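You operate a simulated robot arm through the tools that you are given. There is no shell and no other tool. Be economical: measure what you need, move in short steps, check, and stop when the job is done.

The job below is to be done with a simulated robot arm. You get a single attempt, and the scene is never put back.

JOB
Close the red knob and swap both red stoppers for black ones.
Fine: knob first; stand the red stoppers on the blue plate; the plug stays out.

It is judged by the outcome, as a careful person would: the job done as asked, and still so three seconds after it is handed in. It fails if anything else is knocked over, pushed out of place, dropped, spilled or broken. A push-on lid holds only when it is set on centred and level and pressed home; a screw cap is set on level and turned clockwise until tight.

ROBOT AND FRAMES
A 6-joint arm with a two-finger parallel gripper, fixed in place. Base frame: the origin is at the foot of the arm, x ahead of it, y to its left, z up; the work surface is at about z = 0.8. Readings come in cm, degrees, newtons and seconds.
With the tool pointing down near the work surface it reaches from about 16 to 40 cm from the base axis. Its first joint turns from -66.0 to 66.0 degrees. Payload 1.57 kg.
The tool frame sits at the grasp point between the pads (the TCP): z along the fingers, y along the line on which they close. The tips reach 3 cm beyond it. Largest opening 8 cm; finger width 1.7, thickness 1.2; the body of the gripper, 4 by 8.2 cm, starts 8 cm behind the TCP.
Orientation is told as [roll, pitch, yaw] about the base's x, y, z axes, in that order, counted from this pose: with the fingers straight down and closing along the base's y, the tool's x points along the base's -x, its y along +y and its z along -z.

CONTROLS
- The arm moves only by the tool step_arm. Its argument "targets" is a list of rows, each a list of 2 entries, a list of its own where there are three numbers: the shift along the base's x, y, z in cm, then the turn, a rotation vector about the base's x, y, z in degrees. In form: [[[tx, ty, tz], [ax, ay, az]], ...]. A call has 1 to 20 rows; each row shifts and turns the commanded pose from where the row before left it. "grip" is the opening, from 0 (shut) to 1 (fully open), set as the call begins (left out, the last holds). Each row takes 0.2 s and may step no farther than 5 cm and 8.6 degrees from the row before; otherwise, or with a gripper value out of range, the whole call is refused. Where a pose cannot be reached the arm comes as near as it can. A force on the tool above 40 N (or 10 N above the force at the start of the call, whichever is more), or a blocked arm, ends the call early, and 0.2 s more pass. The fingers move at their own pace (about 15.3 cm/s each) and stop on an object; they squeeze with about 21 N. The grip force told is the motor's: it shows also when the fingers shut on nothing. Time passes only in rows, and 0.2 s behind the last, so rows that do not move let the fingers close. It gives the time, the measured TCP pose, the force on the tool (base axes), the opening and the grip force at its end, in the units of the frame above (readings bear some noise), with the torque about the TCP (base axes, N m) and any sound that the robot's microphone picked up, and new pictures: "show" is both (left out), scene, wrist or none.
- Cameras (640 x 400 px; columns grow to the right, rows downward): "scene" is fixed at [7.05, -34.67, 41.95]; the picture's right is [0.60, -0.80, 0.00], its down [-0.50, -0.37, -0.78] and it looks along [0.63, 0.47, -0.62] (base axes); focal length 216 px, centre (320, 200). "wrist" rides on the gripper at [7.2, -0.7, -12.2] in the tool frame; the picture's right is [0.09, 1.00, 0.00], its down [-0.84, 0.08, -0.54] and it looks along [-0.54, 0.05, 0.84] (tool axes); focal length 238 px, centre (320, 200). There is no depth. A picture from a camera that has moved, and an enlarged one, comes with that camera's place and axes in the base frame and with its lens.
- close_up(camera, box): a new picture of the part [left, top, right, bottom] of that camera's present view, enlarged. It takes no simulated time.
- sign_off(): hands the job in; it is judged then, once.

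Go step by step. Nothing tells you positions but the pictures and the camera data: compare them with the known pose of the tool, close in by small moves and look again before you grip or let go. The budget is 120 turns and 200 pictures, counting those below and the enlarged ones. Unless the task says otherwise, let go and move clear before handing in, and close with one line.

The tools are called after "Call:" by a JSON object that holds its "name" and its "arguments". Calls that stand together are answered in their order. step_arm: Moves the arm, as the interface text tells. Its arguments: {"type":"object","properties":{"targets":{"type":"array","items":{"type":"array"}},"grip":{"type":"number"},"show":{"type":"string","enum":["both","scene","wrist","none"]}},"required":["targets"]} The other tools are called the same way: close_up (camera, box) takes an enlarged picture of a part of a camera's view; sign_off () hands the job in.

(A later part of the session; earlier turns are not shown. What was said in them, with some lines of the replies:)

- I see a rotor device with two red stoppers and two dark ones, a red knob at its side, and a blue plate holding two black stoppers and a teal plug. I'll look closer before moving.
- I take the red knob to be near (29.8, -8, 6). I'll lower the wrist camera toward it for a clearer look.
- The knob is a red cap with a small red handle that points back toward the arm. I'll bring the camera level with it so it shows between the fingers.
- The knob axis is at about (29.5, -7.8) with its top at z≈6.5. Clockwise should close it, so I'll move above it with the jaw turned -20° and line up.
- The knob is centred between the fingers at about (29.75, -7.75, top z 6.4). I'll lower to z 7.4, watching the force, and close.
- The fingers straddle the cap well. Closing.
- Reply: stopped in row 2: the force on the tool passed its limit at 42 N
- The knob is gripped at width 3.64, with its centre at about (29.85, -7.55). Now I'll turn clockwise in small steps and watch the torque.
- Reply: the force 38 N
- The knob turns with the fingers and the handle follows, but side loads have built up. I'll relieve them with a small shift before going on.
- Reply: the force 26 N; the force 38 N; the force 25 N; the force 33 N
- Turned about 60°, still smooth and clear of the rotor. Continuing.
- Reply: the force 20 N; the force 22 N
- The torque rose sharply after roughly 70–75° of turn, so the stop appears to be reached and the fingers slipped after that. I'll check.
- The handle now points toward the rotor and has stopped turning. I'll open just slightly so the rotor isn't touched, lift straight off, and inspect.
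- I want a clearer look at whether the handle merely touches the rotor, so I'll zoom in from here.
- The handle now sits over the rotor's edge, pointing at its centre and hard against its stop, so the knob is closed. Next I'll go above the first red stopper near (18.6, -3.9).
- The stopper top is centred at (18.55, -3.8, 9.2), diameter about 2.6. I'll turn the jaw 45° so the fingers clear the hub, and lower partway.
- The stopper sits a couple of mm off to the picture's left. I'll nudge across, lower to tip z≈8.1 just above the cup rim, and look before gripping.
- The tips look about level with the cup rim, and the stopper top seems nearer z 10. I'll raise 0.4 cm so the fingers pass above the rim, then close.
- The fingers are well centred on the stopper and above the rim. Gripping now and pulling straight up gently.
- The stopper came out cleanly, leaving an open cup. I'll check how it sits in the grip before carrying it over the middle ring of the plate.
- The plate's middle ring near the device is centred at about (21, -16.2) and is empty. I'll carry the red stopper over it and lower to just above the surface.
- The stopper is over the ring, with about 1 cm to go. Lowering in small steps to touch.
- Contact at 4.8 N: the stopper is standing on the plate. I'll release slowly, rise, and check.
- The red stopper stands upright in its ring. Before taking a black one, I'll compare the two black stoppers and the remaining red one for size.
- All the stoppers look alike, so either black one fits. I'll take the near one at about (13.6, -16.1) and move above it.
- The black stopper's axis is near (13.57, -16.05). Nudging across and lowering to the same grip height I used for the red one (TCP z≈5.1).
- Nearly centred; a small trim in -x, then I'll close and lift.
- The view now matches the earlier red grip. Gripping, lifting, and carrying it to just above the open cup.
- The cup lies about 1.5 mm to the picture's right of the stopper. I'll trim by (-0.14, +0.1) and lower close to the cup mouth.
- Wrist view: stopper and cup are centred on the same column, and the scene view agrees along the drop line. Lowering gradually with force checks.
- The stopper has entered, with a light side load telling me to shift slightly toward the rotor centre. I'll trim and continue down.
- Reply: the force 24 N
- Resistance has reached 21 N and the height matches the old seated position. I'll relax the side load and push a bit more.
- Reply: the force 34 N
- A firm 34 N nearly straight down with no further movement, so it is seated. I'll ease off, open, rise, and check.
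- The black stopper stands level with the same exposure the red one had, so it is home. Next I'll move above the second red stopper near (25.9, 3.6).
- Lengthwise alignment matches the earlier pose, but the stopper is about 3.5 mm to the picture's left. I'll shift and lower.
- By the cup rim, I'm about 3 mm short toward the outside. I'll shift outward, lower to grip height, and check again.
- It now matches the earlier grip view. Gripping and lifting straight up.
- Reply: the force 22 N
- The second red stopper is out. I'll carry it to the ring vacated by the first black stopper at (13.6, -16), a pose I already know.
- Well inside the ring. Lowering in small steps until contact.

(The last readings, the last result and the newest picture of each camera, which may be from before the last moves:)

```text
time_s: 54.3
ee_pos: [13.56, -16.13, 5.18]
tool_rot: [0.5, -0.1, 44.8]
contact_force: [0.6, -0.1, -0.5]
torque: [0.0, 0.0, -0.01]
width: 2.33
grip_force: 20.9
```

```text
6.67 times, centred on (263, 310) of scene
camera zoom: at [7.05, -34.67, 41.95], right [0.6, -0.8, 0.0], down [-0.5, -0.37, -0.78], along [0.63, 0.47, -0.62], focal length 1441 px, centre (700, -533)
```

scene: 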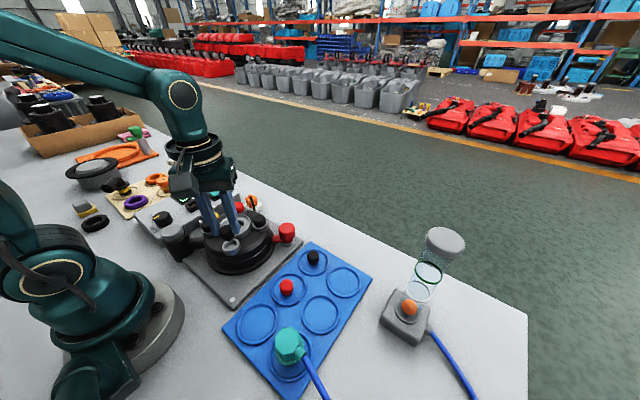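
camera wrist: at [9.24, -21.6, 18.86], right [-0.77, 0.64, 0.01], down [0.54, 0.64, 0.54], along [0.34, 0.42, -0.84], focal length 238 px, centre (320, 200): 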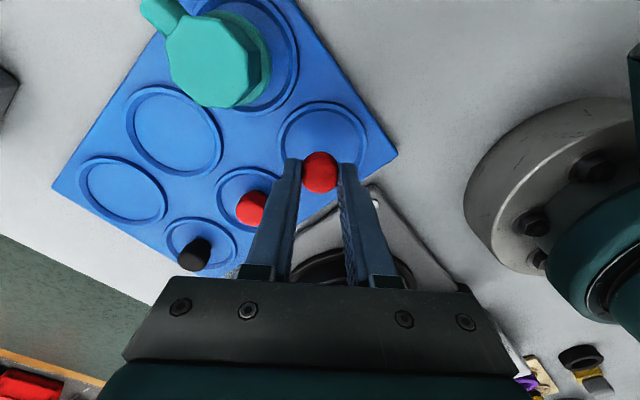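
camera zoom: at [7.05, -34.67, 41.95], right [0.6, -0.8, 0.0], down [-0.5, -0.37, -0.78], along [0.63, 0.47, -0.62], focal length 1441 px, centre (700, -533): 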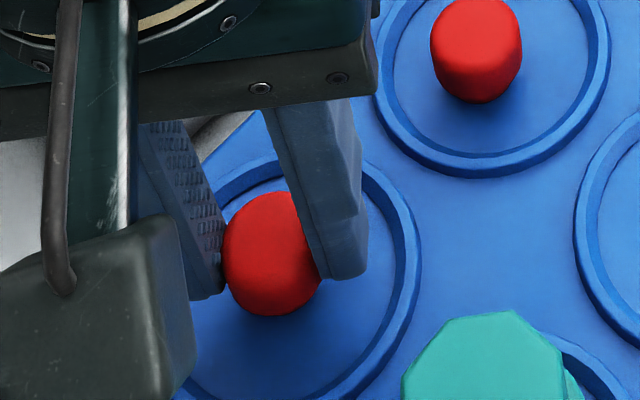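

Call:
{"name": "step_arm", "arguments": {"targets": [[[0, 0, -0.06], [0, 0, 0]], [[0, 0, -0.05], [0, 0, 0]]], "show": "none"}}

Call:
{"name": "step_arm", "arguments": {"targets": [[[0, 0, -0.04], [0, 0, 0]], [[0, 0, 0], [0, 0, 0]]], "show": "none"}}

```text
time_s: 54.9
ee_pos: [13.38, -16.14, 4.99]
tool_rot: [0.5, -0.1, 44.9]
contact_force: [-0.7, 0.5, -0.6]
torque: [-0.02, 0.01, 0.01]
width: 2.34
grip_force: 21.6
```

```text
time_s: 55.5
ee_pos: [13.42, -16.14, 5.07]
tool_rot: [0.5, 0.0, 44.9]
contact_force: [-1.2, -0.3, 0.7]
torque: [0.01, 0.0, 0.02]
width: 2.36
grip_force: 21.2
```

Not touching yet; a few more small steps.

Call:
{"name": "step_arm", "arguments": {"targets": [[[0, 0, -0.05], [0, 0, 0]], [[0, 0, 0], [0, 0, 0]]], "show": "none"}}

Call:
{"name": "step_arm", "arguments": {"targets": [[[0, 0, -0.05], [0, 0, 0]], [[0, 0, 0], [0, 0, 0]]], "show": "none"}}

Call:
{"name": "close_up", "arguments": {"camera": "scene", "box": [215, 280, 311, 340]}}

```text
time_s: 56.1
ee_pos: [13.46, -16.19, 5.19]
tool_rot: [0.5, -0.1, 44.9]
contact_force: [-0.8, -0.4, 2.7]
torque: [0.03, 0.03, 0.01]
width: 2.32
grip_force: 20.6
```

```text
time_s: 56.7
ee_pos: [13.56, -16.13, 4.96]
tool_rot: [0.4, 0.0, 44.9]
contact_force: [-0.7, 0.6, 16.6]
torque: [0.02, 0.01, -0.01]
width: 2.31
grip_force: 20.9
```

```text
6.67 times, centred on (263, 310) of scene
camera zoom: at [7.05, -34.66, 41.96], right [0.6, -0.8, 0.0], down [-0.5, -0.37, -0.78], along [0.63, 0.47, -0.62], focal length 1441 px, centre (700, -533)
```

zoom: 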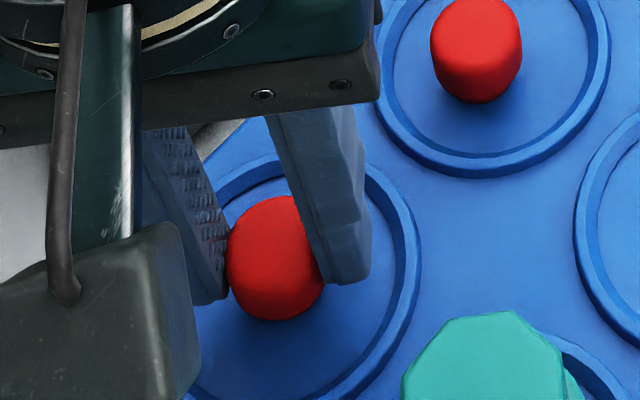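

It is standing on the plate. Easing off, releasing and rising.

Call:
{"name": "step_arm", "arguments": {"targets": [[[0, 0, 0.04], [0, 0, 0]], [[0, 0, 0], [0, 0, 0]]], "show": "none"}}

Call:
{"name": "step_arm", "arguments": {"targets": [[[0, 0, 0], [0, 0, 0]], [[0, 0, 0], [0, 0, 0]], [[0, 0, 1], [0, 0, 0]], [[0, 0, 3], [0, 0, 0]], [[0, 0, 4], [0, 0, 0]]], "grip": 0.5, "show": "none"}}

Call:
{"name": "step_arm", "arguments": {"targets": [[[4, 0, 0], [0, 0, 0]], [[4, 0, 0], [0, 0, 0]], [[4, 0, 0], [0, 0, 0]], [[3.8, -0.1, 0], [0, 0, 0]], [[0, 0, -3], [0, 0, 0]], [[0, 0, 0], [0, 0, 0]]], "grip": 0.6, "show": "scene"}}

Call:
{"name": "close_up", "arguments": {"camera": "wrist", "box": [220, 120, 420, 245]}}

Call:
{"name": "close_up", "arguments": {"camera": "scene", "box": [220, 235, 348, 335]}}

```text
time_s: 57.3
ee_pos: [13.49, -16.29, 4.97]
tool_rot: [0.5, -0.1, 44.9]
contact_force: [4.0, 1.1, 5.2]
torque: [0.05, -0.13, 0.02]
width: 2.32
grip_force: 20.8
```

```text
time_s: 58.5
ee_pos: [13.19, -15.96, 12.75]
tool_rot: [0.6, 0.0, 44.8]
contact_force: [-0.2, 0.7, 0.3]
torque: [0.01, 0.01, 0.01]
width: 3.97
grip_force: 0.2
```

```text
time_s: 59.9
ee_pos: [29.13, -16.32, 9.79]
tool_rot: [0.5, -0.1, 45.0]
contact_force: [-0.2, -0.7, -1.0]
torque: [0.0, -0.03, 0.01]
width: 4.78
grip_force: 0.1
```

scene: 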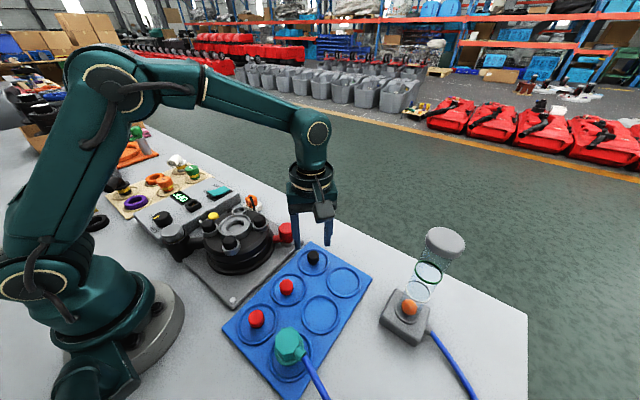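

```text
3.20 times, centred on (320, 182) of wrist
camera zoom: at [24.46, -22.02, 21.97], right [-0.77, 0.64, 0.01], down [0.54, 0.64, 0.54], along [0.34, 0.42, -0.84], focal length 763 px, centre (320, 256)
```

zoom: 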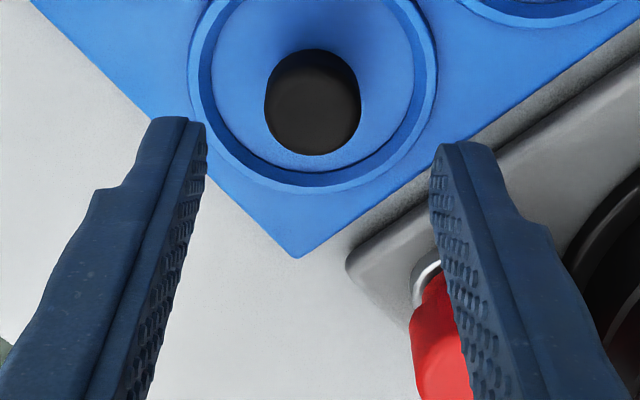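

```text
4.00 times, centred on (284, 285) of scene
camera zoom: at [7.05, -34.67, 41.95], right [0.6, -0.8, 0.0], down [-0.5, -0.37, -0.78], along [0.63, 0.47, -0.62], focal length 864 px, centre (464, -140)
```

zoom: 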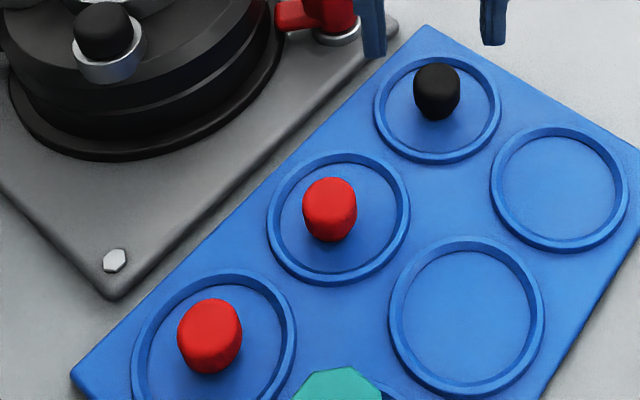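

Both reds stand on the plate. The last black stopper needs a shift of about (+0.37, +0.21) by comparison with the first; then I'll lower to grip height.

Call:
{"name": "step_arm", "arguments": {"targets": [[[0.37, 0.21, -1.5], [0, 0, 0]], [[0, 0, -1.5], [0, 0, 0]], [[0, 0, -1.0], [0, 0, 0]], [[0, 0, -0.6], [0, 0, 0]], [[0, 0, 0], [0, 0, 0]]], "grip": 0.45, "show": "none"}}

Call:
{"name": "close_up", "arguments": {"camera": "wrist", "box": [220, 120, 420, 245]}}

Call:
{"name": "close_up", "arguments": {"camera": "scene", "box": [273, 235, 353, 285]}}

```text
time_s: 61.1
ee_pos: [29.59, -16.14, 5.44]
tool_rot: [0.6, -0.1, 44.9]
contact_force: [-0.2, -0.2, 0.3]
torque: [-0.03, 0.01, 0.02]
width: 3.6
grip_force: 0.1
```

```text
3.20 times, centred on (320, 182) of wrist
camera zoom: at [24.91, -21.89, 17.55], right [-0.77, 0.64, 0.01], down [0.54, 0.64, 0.54], along [0.34, 0.42, -0.84], focal length 763 px, centre (320, 256)
```

zoom: 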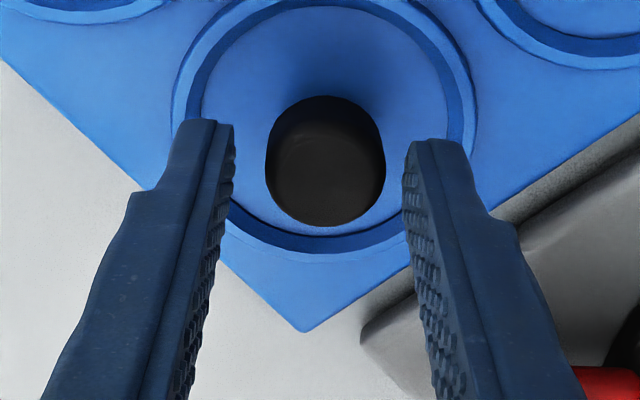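

```text
8.00 times, centred on (313, 260) of scene
camera zoom: at [7.05, -34.67, 41.95], right [0.6, -0.8, 0.0], down [-0.5, -0.37, -0.78], along [0.63, 0.47, -0.62], focal length 1729 px, centre (376, -280)
```

zoom: 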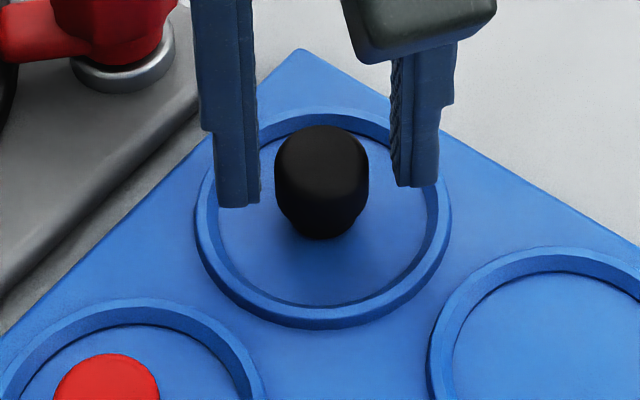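

Call:
{"name": "step_arm", "arguments": {"targets": [[[-0.04, 0.13, -0.28], [0, 0, 0]], [[0, 0, 0], [0, 0, 0]]], "grip": 0.37, "show": "none"}}

Call:
{"name": "close_up", "arguments": {"camera": "wrist", "box": [220, 120, 420, 245]}}

```text
time_s: 61.7
ee_pos: [29.37, -15.98, 5.11]
tool_rot: [0.4, -0.2, 44.9]
contact_force: [1.0, 0.2, 0.7]
torque: [-0.03, -0.01, -0.03]
width: 2.96
grip_force: 0.1
```

```text
3.20 times, centred on (320, 182) of wrist
camera zoom: at [24.85, -21.69, 17.28], right [-0.77, 0.64, 0.01], down [0.54, 0.64, 0.54], along [0.34, 0.42, -0.84], focal length 763 px, centre (320, 256)
```

zoom: 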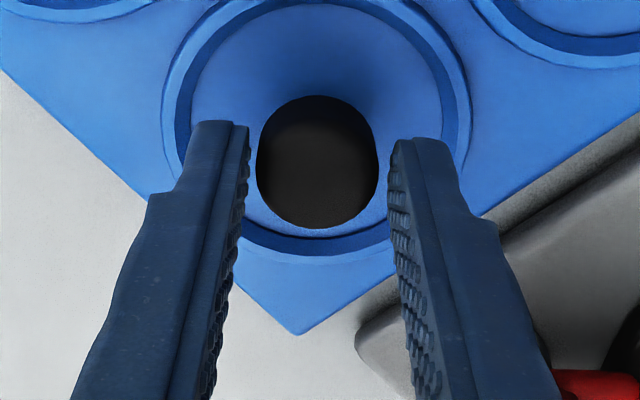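

Centred. Gripping, lifting, and carrying it to above the second cup.

Call:
{"name": "step_arm", "arguments": {"targets": [[[0, 0, 0], [0, 0, 0]], [[0, 0, 0], [0, 0, 0]], [[0, 0, 1], [0, 0, 0]], [[0, 0, 3], [0, 0, 0]], [[0, 0, 4], [0, 0, 0]], [[0, 0, 3.2], [0, 0, 0]], [[0, 0, 0], [0, 0, 0]]], "grip": 0, "show": "none"}}

Call:
{"name": "step_arm", "arguments": {"targets": [[[-0.6, 3.3, 0], [0, 0, 0]], [[-0.6, 3.3, 0], [0, 0, 0]], [[-0.6, 3.3, 0], [0, 0, 0]], [[-0.5, 3.3, 0], [0, 0, 0]], [[-0.5, 3.3, 0], [0, 0, 0]], [[-0.5, 3.1, 0], [0, 0, 0]], [[0, 0, -1.8], [0, 0, 0]], [[0, 0, 0], [0, 0, 0]]], "show": "none"}}

Call:
{"name": "close_up", "arguments": {"camera": "wrist", "box": [220, 120, 420, 245]}}

Call:
{"name": "close_up", "arguments": {"camera": "scene", "box": [200, 180, 264, 220]}}

```text
time_s: 63.3
ee_pos: [29.27, -15.89, 16.54]
tool_rot: [0.5, -0.1, 44.9]
contact_force: [-0.6, 0.5, -0.1]
torque: [-0.04, 0.01, 0.01]
width: 2.32
grip_force: 21.0
```

```text
time_s: 65.1
ee_pos: [26.14, 3.84, 14.52]
tool_rot: [0.5, 0.0, 44.9]
contact_force: [-0.4, 0.0, 0.1]
torque: [-0.02, -0.01, -0.02]
width: 2.29
grip_force: 21.4
```

```text
3.20 times, centred on (320, 182) of wrist
camera zoom: at [21.49, -1.84, 26.67], right [-0.77, 0.64, 0.01], down [0.54, 0.64, 0.54], along [0.34, 0.42, -0.84], focal length 763 px, centre (320, 256)
```

zoom: 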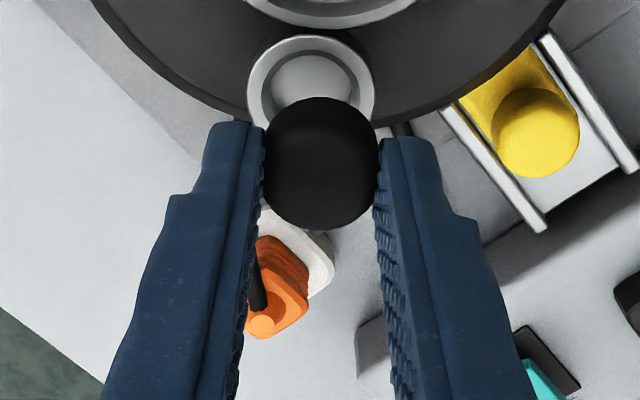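

```text
10.00 times, centred on (232, 200) of scene
camera zoom: at [7.05, -34.67, 41.95], right [0.6, -0.8, 0.0], down [-0.5, -0.37, -0.78], along [0.63, 0.47, -0.62], focal length 2161 px, centre (1200, 200)
```

zoom: 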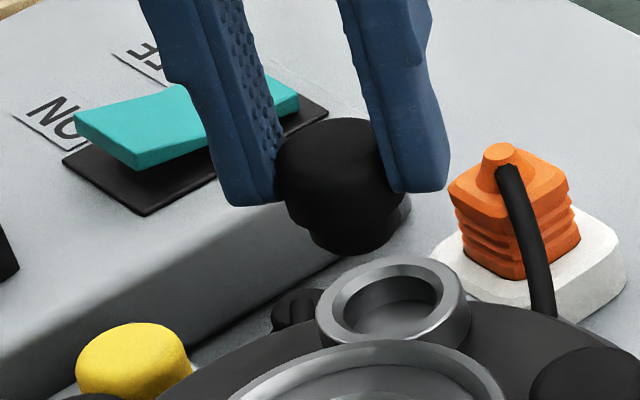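

I need about (+0.09, -0.22) to bring the stopper over the cup; both image and recorded pose agree. Trimming and lowering near the mouth.

Call:
{"name": "step_arm", "arguments": {"targets": [[[0.09, -0.22, -0.6], [0, 0, 0]], [[0, 0, -0.8], [0, 0, 0]], [[0, 0, 0], [0, 0, 0]]], "show": "none"}}

Call:
{"name": "close_up", "arguments": {"camera": "wrist", "box": [220, 120, 420, 245]}}

Call:
{"name": "close_up", "arguments": {"camera": "scene", "box": [200, 180, 264, 220]}}

```text
time_s: 65.9
ee_pos: [26.21, 3.72, 13.23]
tool_rot: [0.6, -0.1, 44.9]
contact_force: [-0.1, 0.5, -0.2]
torque: [-0.01, 0.01, -0.01]
width: 2.3
grip_force: 21.0
```

```text
3.20 times, centred on (320, 182) of wrist
camera zoom: at [21.56, -2.1, 25.32], right [-0.77, 0.64, 0.01], down [0.54, 0.64, 0.54], along [0.34, 0.42, -0.84], focal length 763 px, centre (320, 256)
```

zoom: 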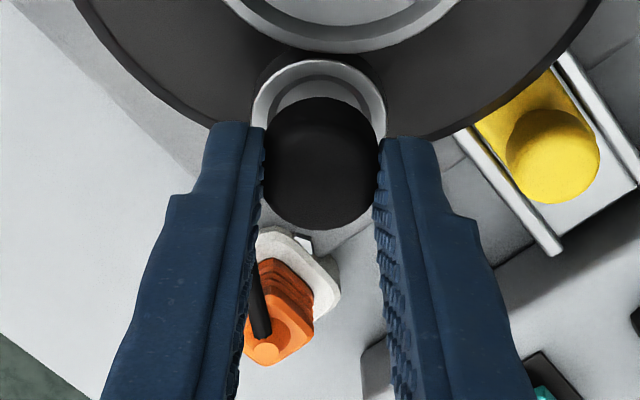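

```text
10.00 times, centred on (232, 200) of scene
camera zoom: at [7.05, -34.67, 41.95], right [0.6, -0.8, 0.0], down [-0.5, -0.37, -0.78], along [0.63, 0.47, -0.62], focal length 2161 px, centre (1200, 200)
```

zoom: 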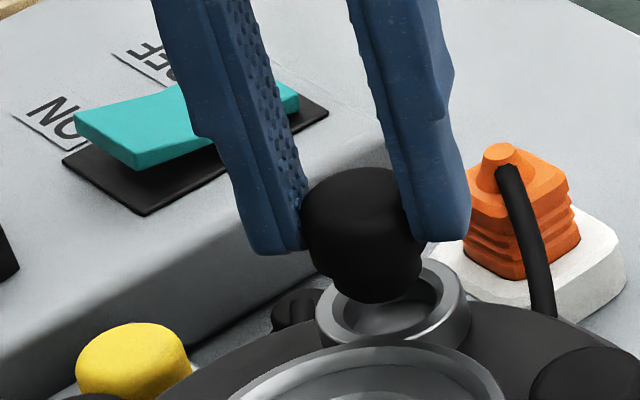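

Aligned in the wrist view, and the scene geometry agrees. Lowering further.

Call:
{"name": "step_arm", "arguments": {"targets": [[[0, 0, -0.4], [0, 0, 0]], [[0, 0, -0.4], [0, 0, 0]], [[0, 0, -0.15], [0, 0, 0]], [[0, 0, 0], [0, 0, 0]]], "show": "none"}}

Call:
{"name": "close_up", "arguments": {"camera": "wrist", "box": [220, 120, 420, 245]}}

Call:
{"name": "close_up", "arguments": {"camera": "scene", "box": [200, 180, 264, 220]}}

```text
time_s: 66.9
ee_pos: [26.21, 3.47, 12.32]
tool_rot: [0.4, -0.1, 44.8]
contact_force: [-0.1, 2.2, 1.8]
torque: [0.06, -0.01, 0.02]
width: 2.35
grip_force: 21.4
```

```text
3.20 times, centred on (320, 182) of wrist
camera zoom: at [21.7, -2.24, 24.36], right [-0.77, 0.64, 0.01], down [0.54, 0.64, 0.54], along [0.34, 0.42, -0.84], focal length 763 px, centre (320, 256)
```

zoom: 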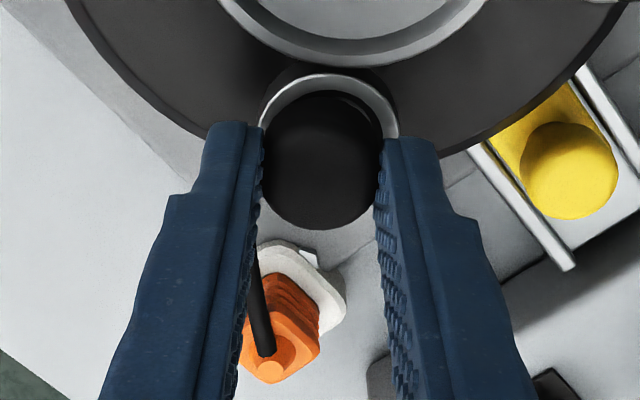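

```text
10.00 times, centred on (232, 200) of scene
camera zoom: at [7.05, -34.67, 41.95], right [0.6, -0.8, 0.0], down [-0.5, -0.37, -0.78], along [0.63, 0.47, -0.62], focal length 2161 px, centre (1200, 200)
```

zoom: 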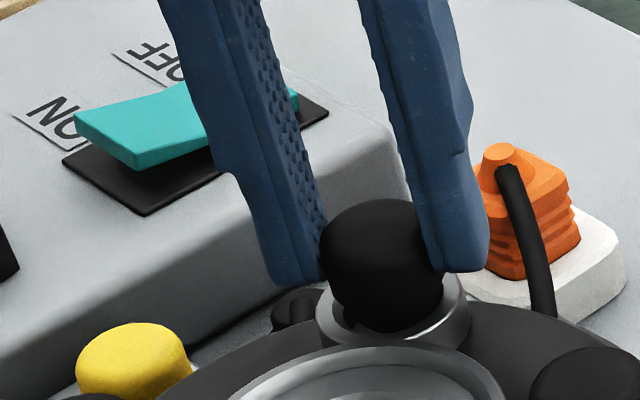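

A slight drift shows; the cup is now about 2 mm to the picture's right. I'll trim and look before entering.

Call:
{"name": "step_arm", "arguments": {"targets": [[[-0.08, 0.14, 0], [0, 0, 0]], [[0, 0, 0], [0, 0, 0]]], "show": "none"}}

Call:
{"name": "close_up", "arguments": {"camera": "wrist", "box": [220, 120, 420, 245]}}

```text
time_s: 67.5
ee_pos: [26.23, 3.67, 12.18]
tool_rot: [0.5, 0.0, 44.8]
contact_force: [1.9, -0.9, 2.0]
torque: [-0.06, -0.08, 0.04]
width: 2.36
grip_force: 20.8
```

```text
3.20 times, centred on (320, 182) of wrist
camera zoom: at [21.56, -2.08, 24.33], right [-0.77, 0.64, 0.01], down [0.54, 0.64, 0.54], along [0.34, 0.42, -0.84], focal length 763 px, centre (320, 256)
```

zoom: 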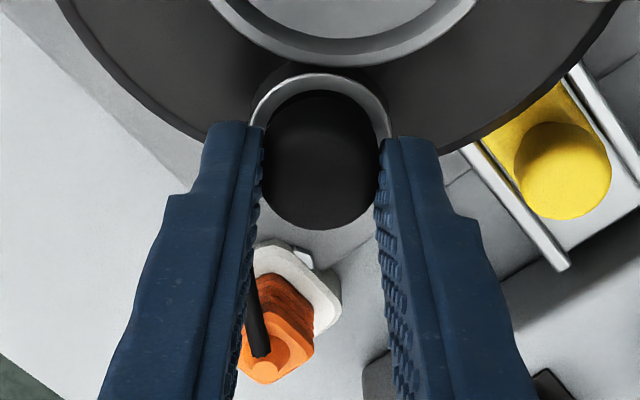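

Centred (cup and stopper share column 320, light forces). Continuing down in small steps.

Call:
{"name": "step_arm", "arguments": {"targets": [[[0, 0, -0.1], [0, 0, 0]], [[0, 0, -0.1], [0, 0, 0]], [[0, 0, 0], [0, 0, 0]]], "show": "none"}}

Call:
{"name": "step_arm", "arguments": {"targets": [[[0, 0, -0.1], [0, 0, 0]], [[0, 0, -0.1], [0, 0, 0]], [[0, 0, 0], [0, 0, 0]]], "show": "none"}}

Call:
{"name": "close_up", "arguments": {"camera": "scene", "box": [200, 180, 264, 220]}}

```text
time_s: 68.3
ee_pos: [26.2, 3.63, 12.05]
tool_rot: [0.5, -0.2, 44.9]
contact_force: [0.6, 2.4, -1.4]
torque: [0.06, -0.04, 0.01]
width: 2.35
grip_force: 21.0
```

```text
time_s: 69.1
ee_pos: [26.24, 3.64, 11.62]
tool_rot: [0.5, 0.1, 44.9]
contact_force: [1.3, 0.4, -0.6]
torque: [0.0, 0.03, -0.01]
width: 2.36
grip_force: 21.6
```

```text
10.00 times, centred on (232, 200) of scene
camera zoom: at [7.05, -34.67, 41.95], right [0.6, -0.8, 0.0], down [-0.5, -0.37, -0.78], along [0.63, 0.47, -0.62], focal length 2161 px, centre (1200, 200)
```

zoom: 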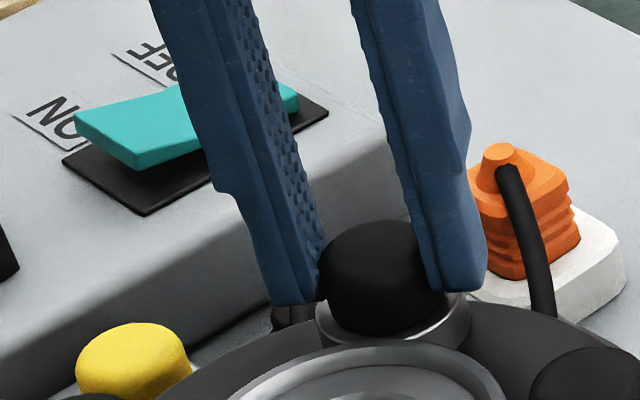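

The stopper slid into the cup freely. Now pressing home in small steps.

Call:
{"name": "step_arm", "arguments": {"targets": [[[0, 0, -0.06], [0, 0, 0]], [[0, 0, -0.05], [0, 0, 0]], [[0, 0, 0], [0, 0, 0]]], "show": "none"}}

Call:
{"name": "step_arm", "arguments": {"targets": [[[0, 0, -0.05], [0, 0, 0]], [[0, 0, 0], [0, 0, 0]]], "show": "none"}}

```text
time_s: 69.9
ee_pos: [26.24, 3.61, 11.67]
tool_rot: [0.6, -0.1, 44.9]
contact_force: [-3.4, 5.1, 1.5]
torque: [0.24, 0.08, 0.04]
width: 2.33
grip_force: 21.3
```

```text
time_s: 70.5
ee_pos: [26.2, 3.66, 11.64]
tool_rot: [0.6, 0.0, 44.9]
contact_force: [-11.9, 9.1, 12.5]
torque: [0.34, 0.47, 0.06]
width: 2.34
grip_force: 20.8
```

Call:
{"name": "step_arm", "arguments": {"targets": [[[-0.06, 0.05, 0], [0, 0, 0]], [[0, 0, -0.05], [0, 0, 0]], [[0, 0, 0], [0, 0, 0]]], "show": "none"}}

Call:
{"name": "step_arm", "arguments": {"targets": [[[0, 0, -0.03], [0, 0, 0]], [[0, 0, 0], [0, 0, 0]]], "show": "none"}}

Call:
{"name": "close_up", "arguments": {"camera": "scene", "box": [200, 180, 264, 220]}}

```text
time_s: 71.3
ee_pos: [26.29, 3.62, 11.63]
tool_rot: [0.4, 0.0, 45.0]
contact_force: [-10.8, -3.9, 18.0]
torque: [-0.25, 0.36, 0.09]
width: 2.34
grip_force: 20.9
```

```text
time_s: 71.9
ee_pos: [26.19, 3.73, 11.67]
tool_rot: [0.5, -0.1, 44.8]
contact_force: [-4.5, -10.3, 6.0]
torque: [-0.46, 0.11, 0.12]
width: 2.33
grip_force: 21.0
```

```text
10.00 times, centred on (232, 200) of scene
camera zoom: at [7.05, -34.67, 41.95], right [0.6, -0.8, 0.0], down [-0.5, -0.37, -0.78], along [0.63, 0.47, -0.62], focal length 2161 px, centre (1200, 200)
```

zoom: 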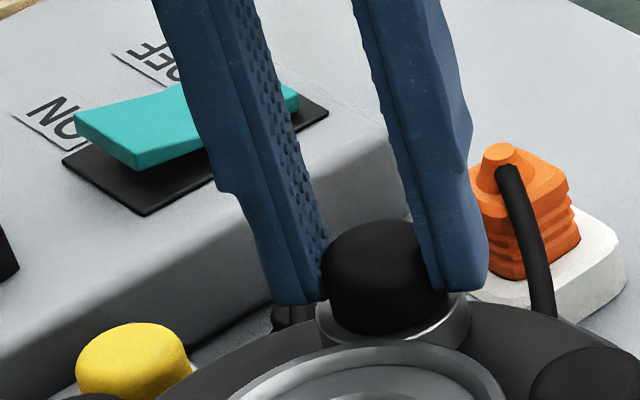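

Height now matches the old red stopper. A last trim and a firmer press.

Call:
{"name": "step_arm", "arguments": {"targets": [[[-0.02, -0.04, -0.03], [0, 0, 0]], [[0, 0, -0.04], [0, 0, 0]], [[0, 0, 0], [0, 0, 0]]], "show": "none"}}

Call:
{"name": "step_arm", "arguments": {"targets": [[[0, 0, -0.03], [0, 0, 0]], [[0, 0, 0], [0, 0, 0]]], "show": "none"}}

```text
time_s: 72.7
ee_pos: [26.34, 3.62, 11.61]
tool_rot: [0.5, -0.2, 45.0]
contact_force: [-11.9, -0.3, 31.5]
torque: [-0.03, 0.43, 0.11]
width: 2.35
grip_force: 20.4
```

```text
time_s: 73.3
ee_pos: [26.26, 3.68, 11.41]
tool_rot: [0.5, -0.3, 44.9]
contact_force: [-9.0, 7.6, 34.3]
torque: [0.3, 0.25, 0.05]
width: 2.35
grip_force: 21.0
```

Held at 34 N with no further travel, so it is seated. Easing off, releasing, and rising clear.

Call:
{"name": "step_arm", "arguments": {"targets": [[[-0.03, 0, 0.07], [0, 0, 0]], [[0, 0, 0], [0, 0, 0]]], "show": "none"}}

Call:
{"name": "step_arm", "arguments": {"targets": [[[0, 0, 0], [0, 0, 0]], [[0, 0, 0], [0, 0, 0]], [[0, 0, 1.5], [0, 0, 0]], [[0, 0, 3], [0, 0, 0]], [[0, 0, 4], [0, 0, 0]], [[0, 4, 2], [0, 0, 0]], [[0, 4, 0], [0, 0, 0]], [[0, 0, 0], [0, 0, 0]]], "grip": 0.5, "show": "both"}}

Call:
{"name": "close_up", "arguments": {"camera": "scene", "box": [195, 190, 315, 265]}}

Call:
{"name": "close_up", "arguments": {"camera": "scene", "box": [218, 194, 258, 219]}}

```text
time_s: 73.9
ee_pos: [26.3, 3.5, 11.49]
tool_rot: [0.5, -0.2, 44.9]
contact_force: [1.2, 12.5, 14.0]
torque: [0.56, -0.14, 0.11]
width: 2.38
grip_force: 21.1
```

```text
time_s: 75.7
ee_pos: [26.06, 11.39, 22.18]
tool_rot: [0.6, -0.1, 44.9]
contact_force: [-0.2, 0.6, -0.4]
torque: [0.02, 0.01, 0.01]
width: 4.01
grip_force: 0.1
camera wrist: at [21.44, 5.65, 34.17], right [-0.77, 0.64, 0.01], down [0.54, 0.64, 0.54], along [0.34, 0.42, -0.84], focal length 238 px, centre (320, 200)
```

scene: 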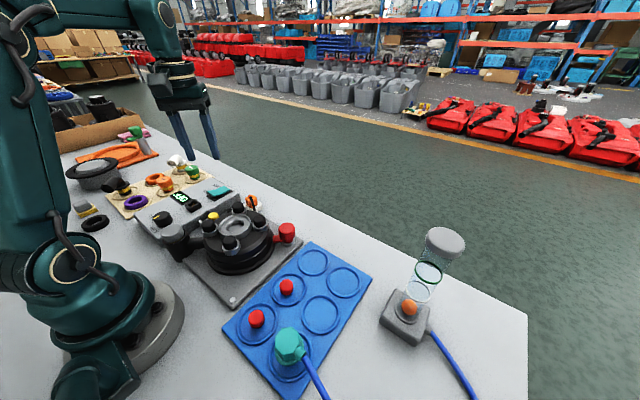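
wrist: 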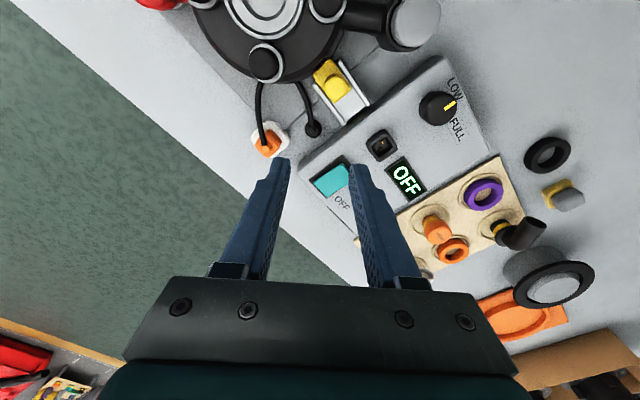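

```text
5.33 times, centred on (255, 228) of scene
camera zoom: at [7.05, -34.66, 41.95], right [0.6, -0.8, 0.0], down [-0.5, -0.37, -0.78], along [0.63, 0.47, -0.62], focal length 1152 px, centre (667, 53)
```

zoom: 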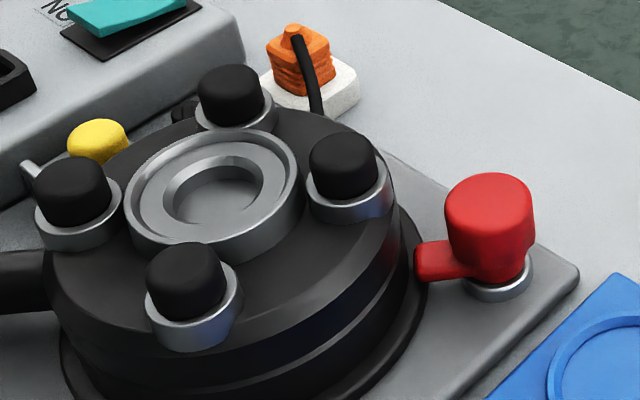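

```text
16.00 times, centred on (238, 206) of scene
camera zoom: at [7.05, -34.66, 41.95], right [0.6, -0.8, 0.0], down [-0.5, -0.37, -0.78], along [0.63, 0.47, -0.62], focal length 3458 px, centre (1632, 96)
```

zoom: 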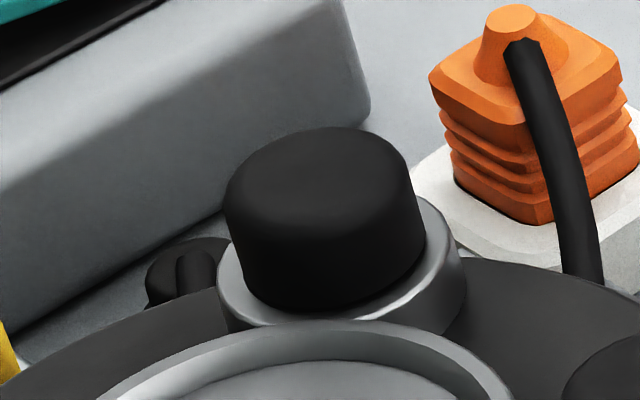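

All four rotor cups now hold black stoppers. Both red ones stand on the blue plate, the knob is closed, the plug is untouched, and the arm is clear, so I'm handing it in.

Call:
{"name": "sign_off", "arguments": {}}

```text
The job is handed in.
```

The red knob is turned clockwise to its stop, both red stoppers have been swapped for black ones and stand on the blue plate, and the plug was left out.
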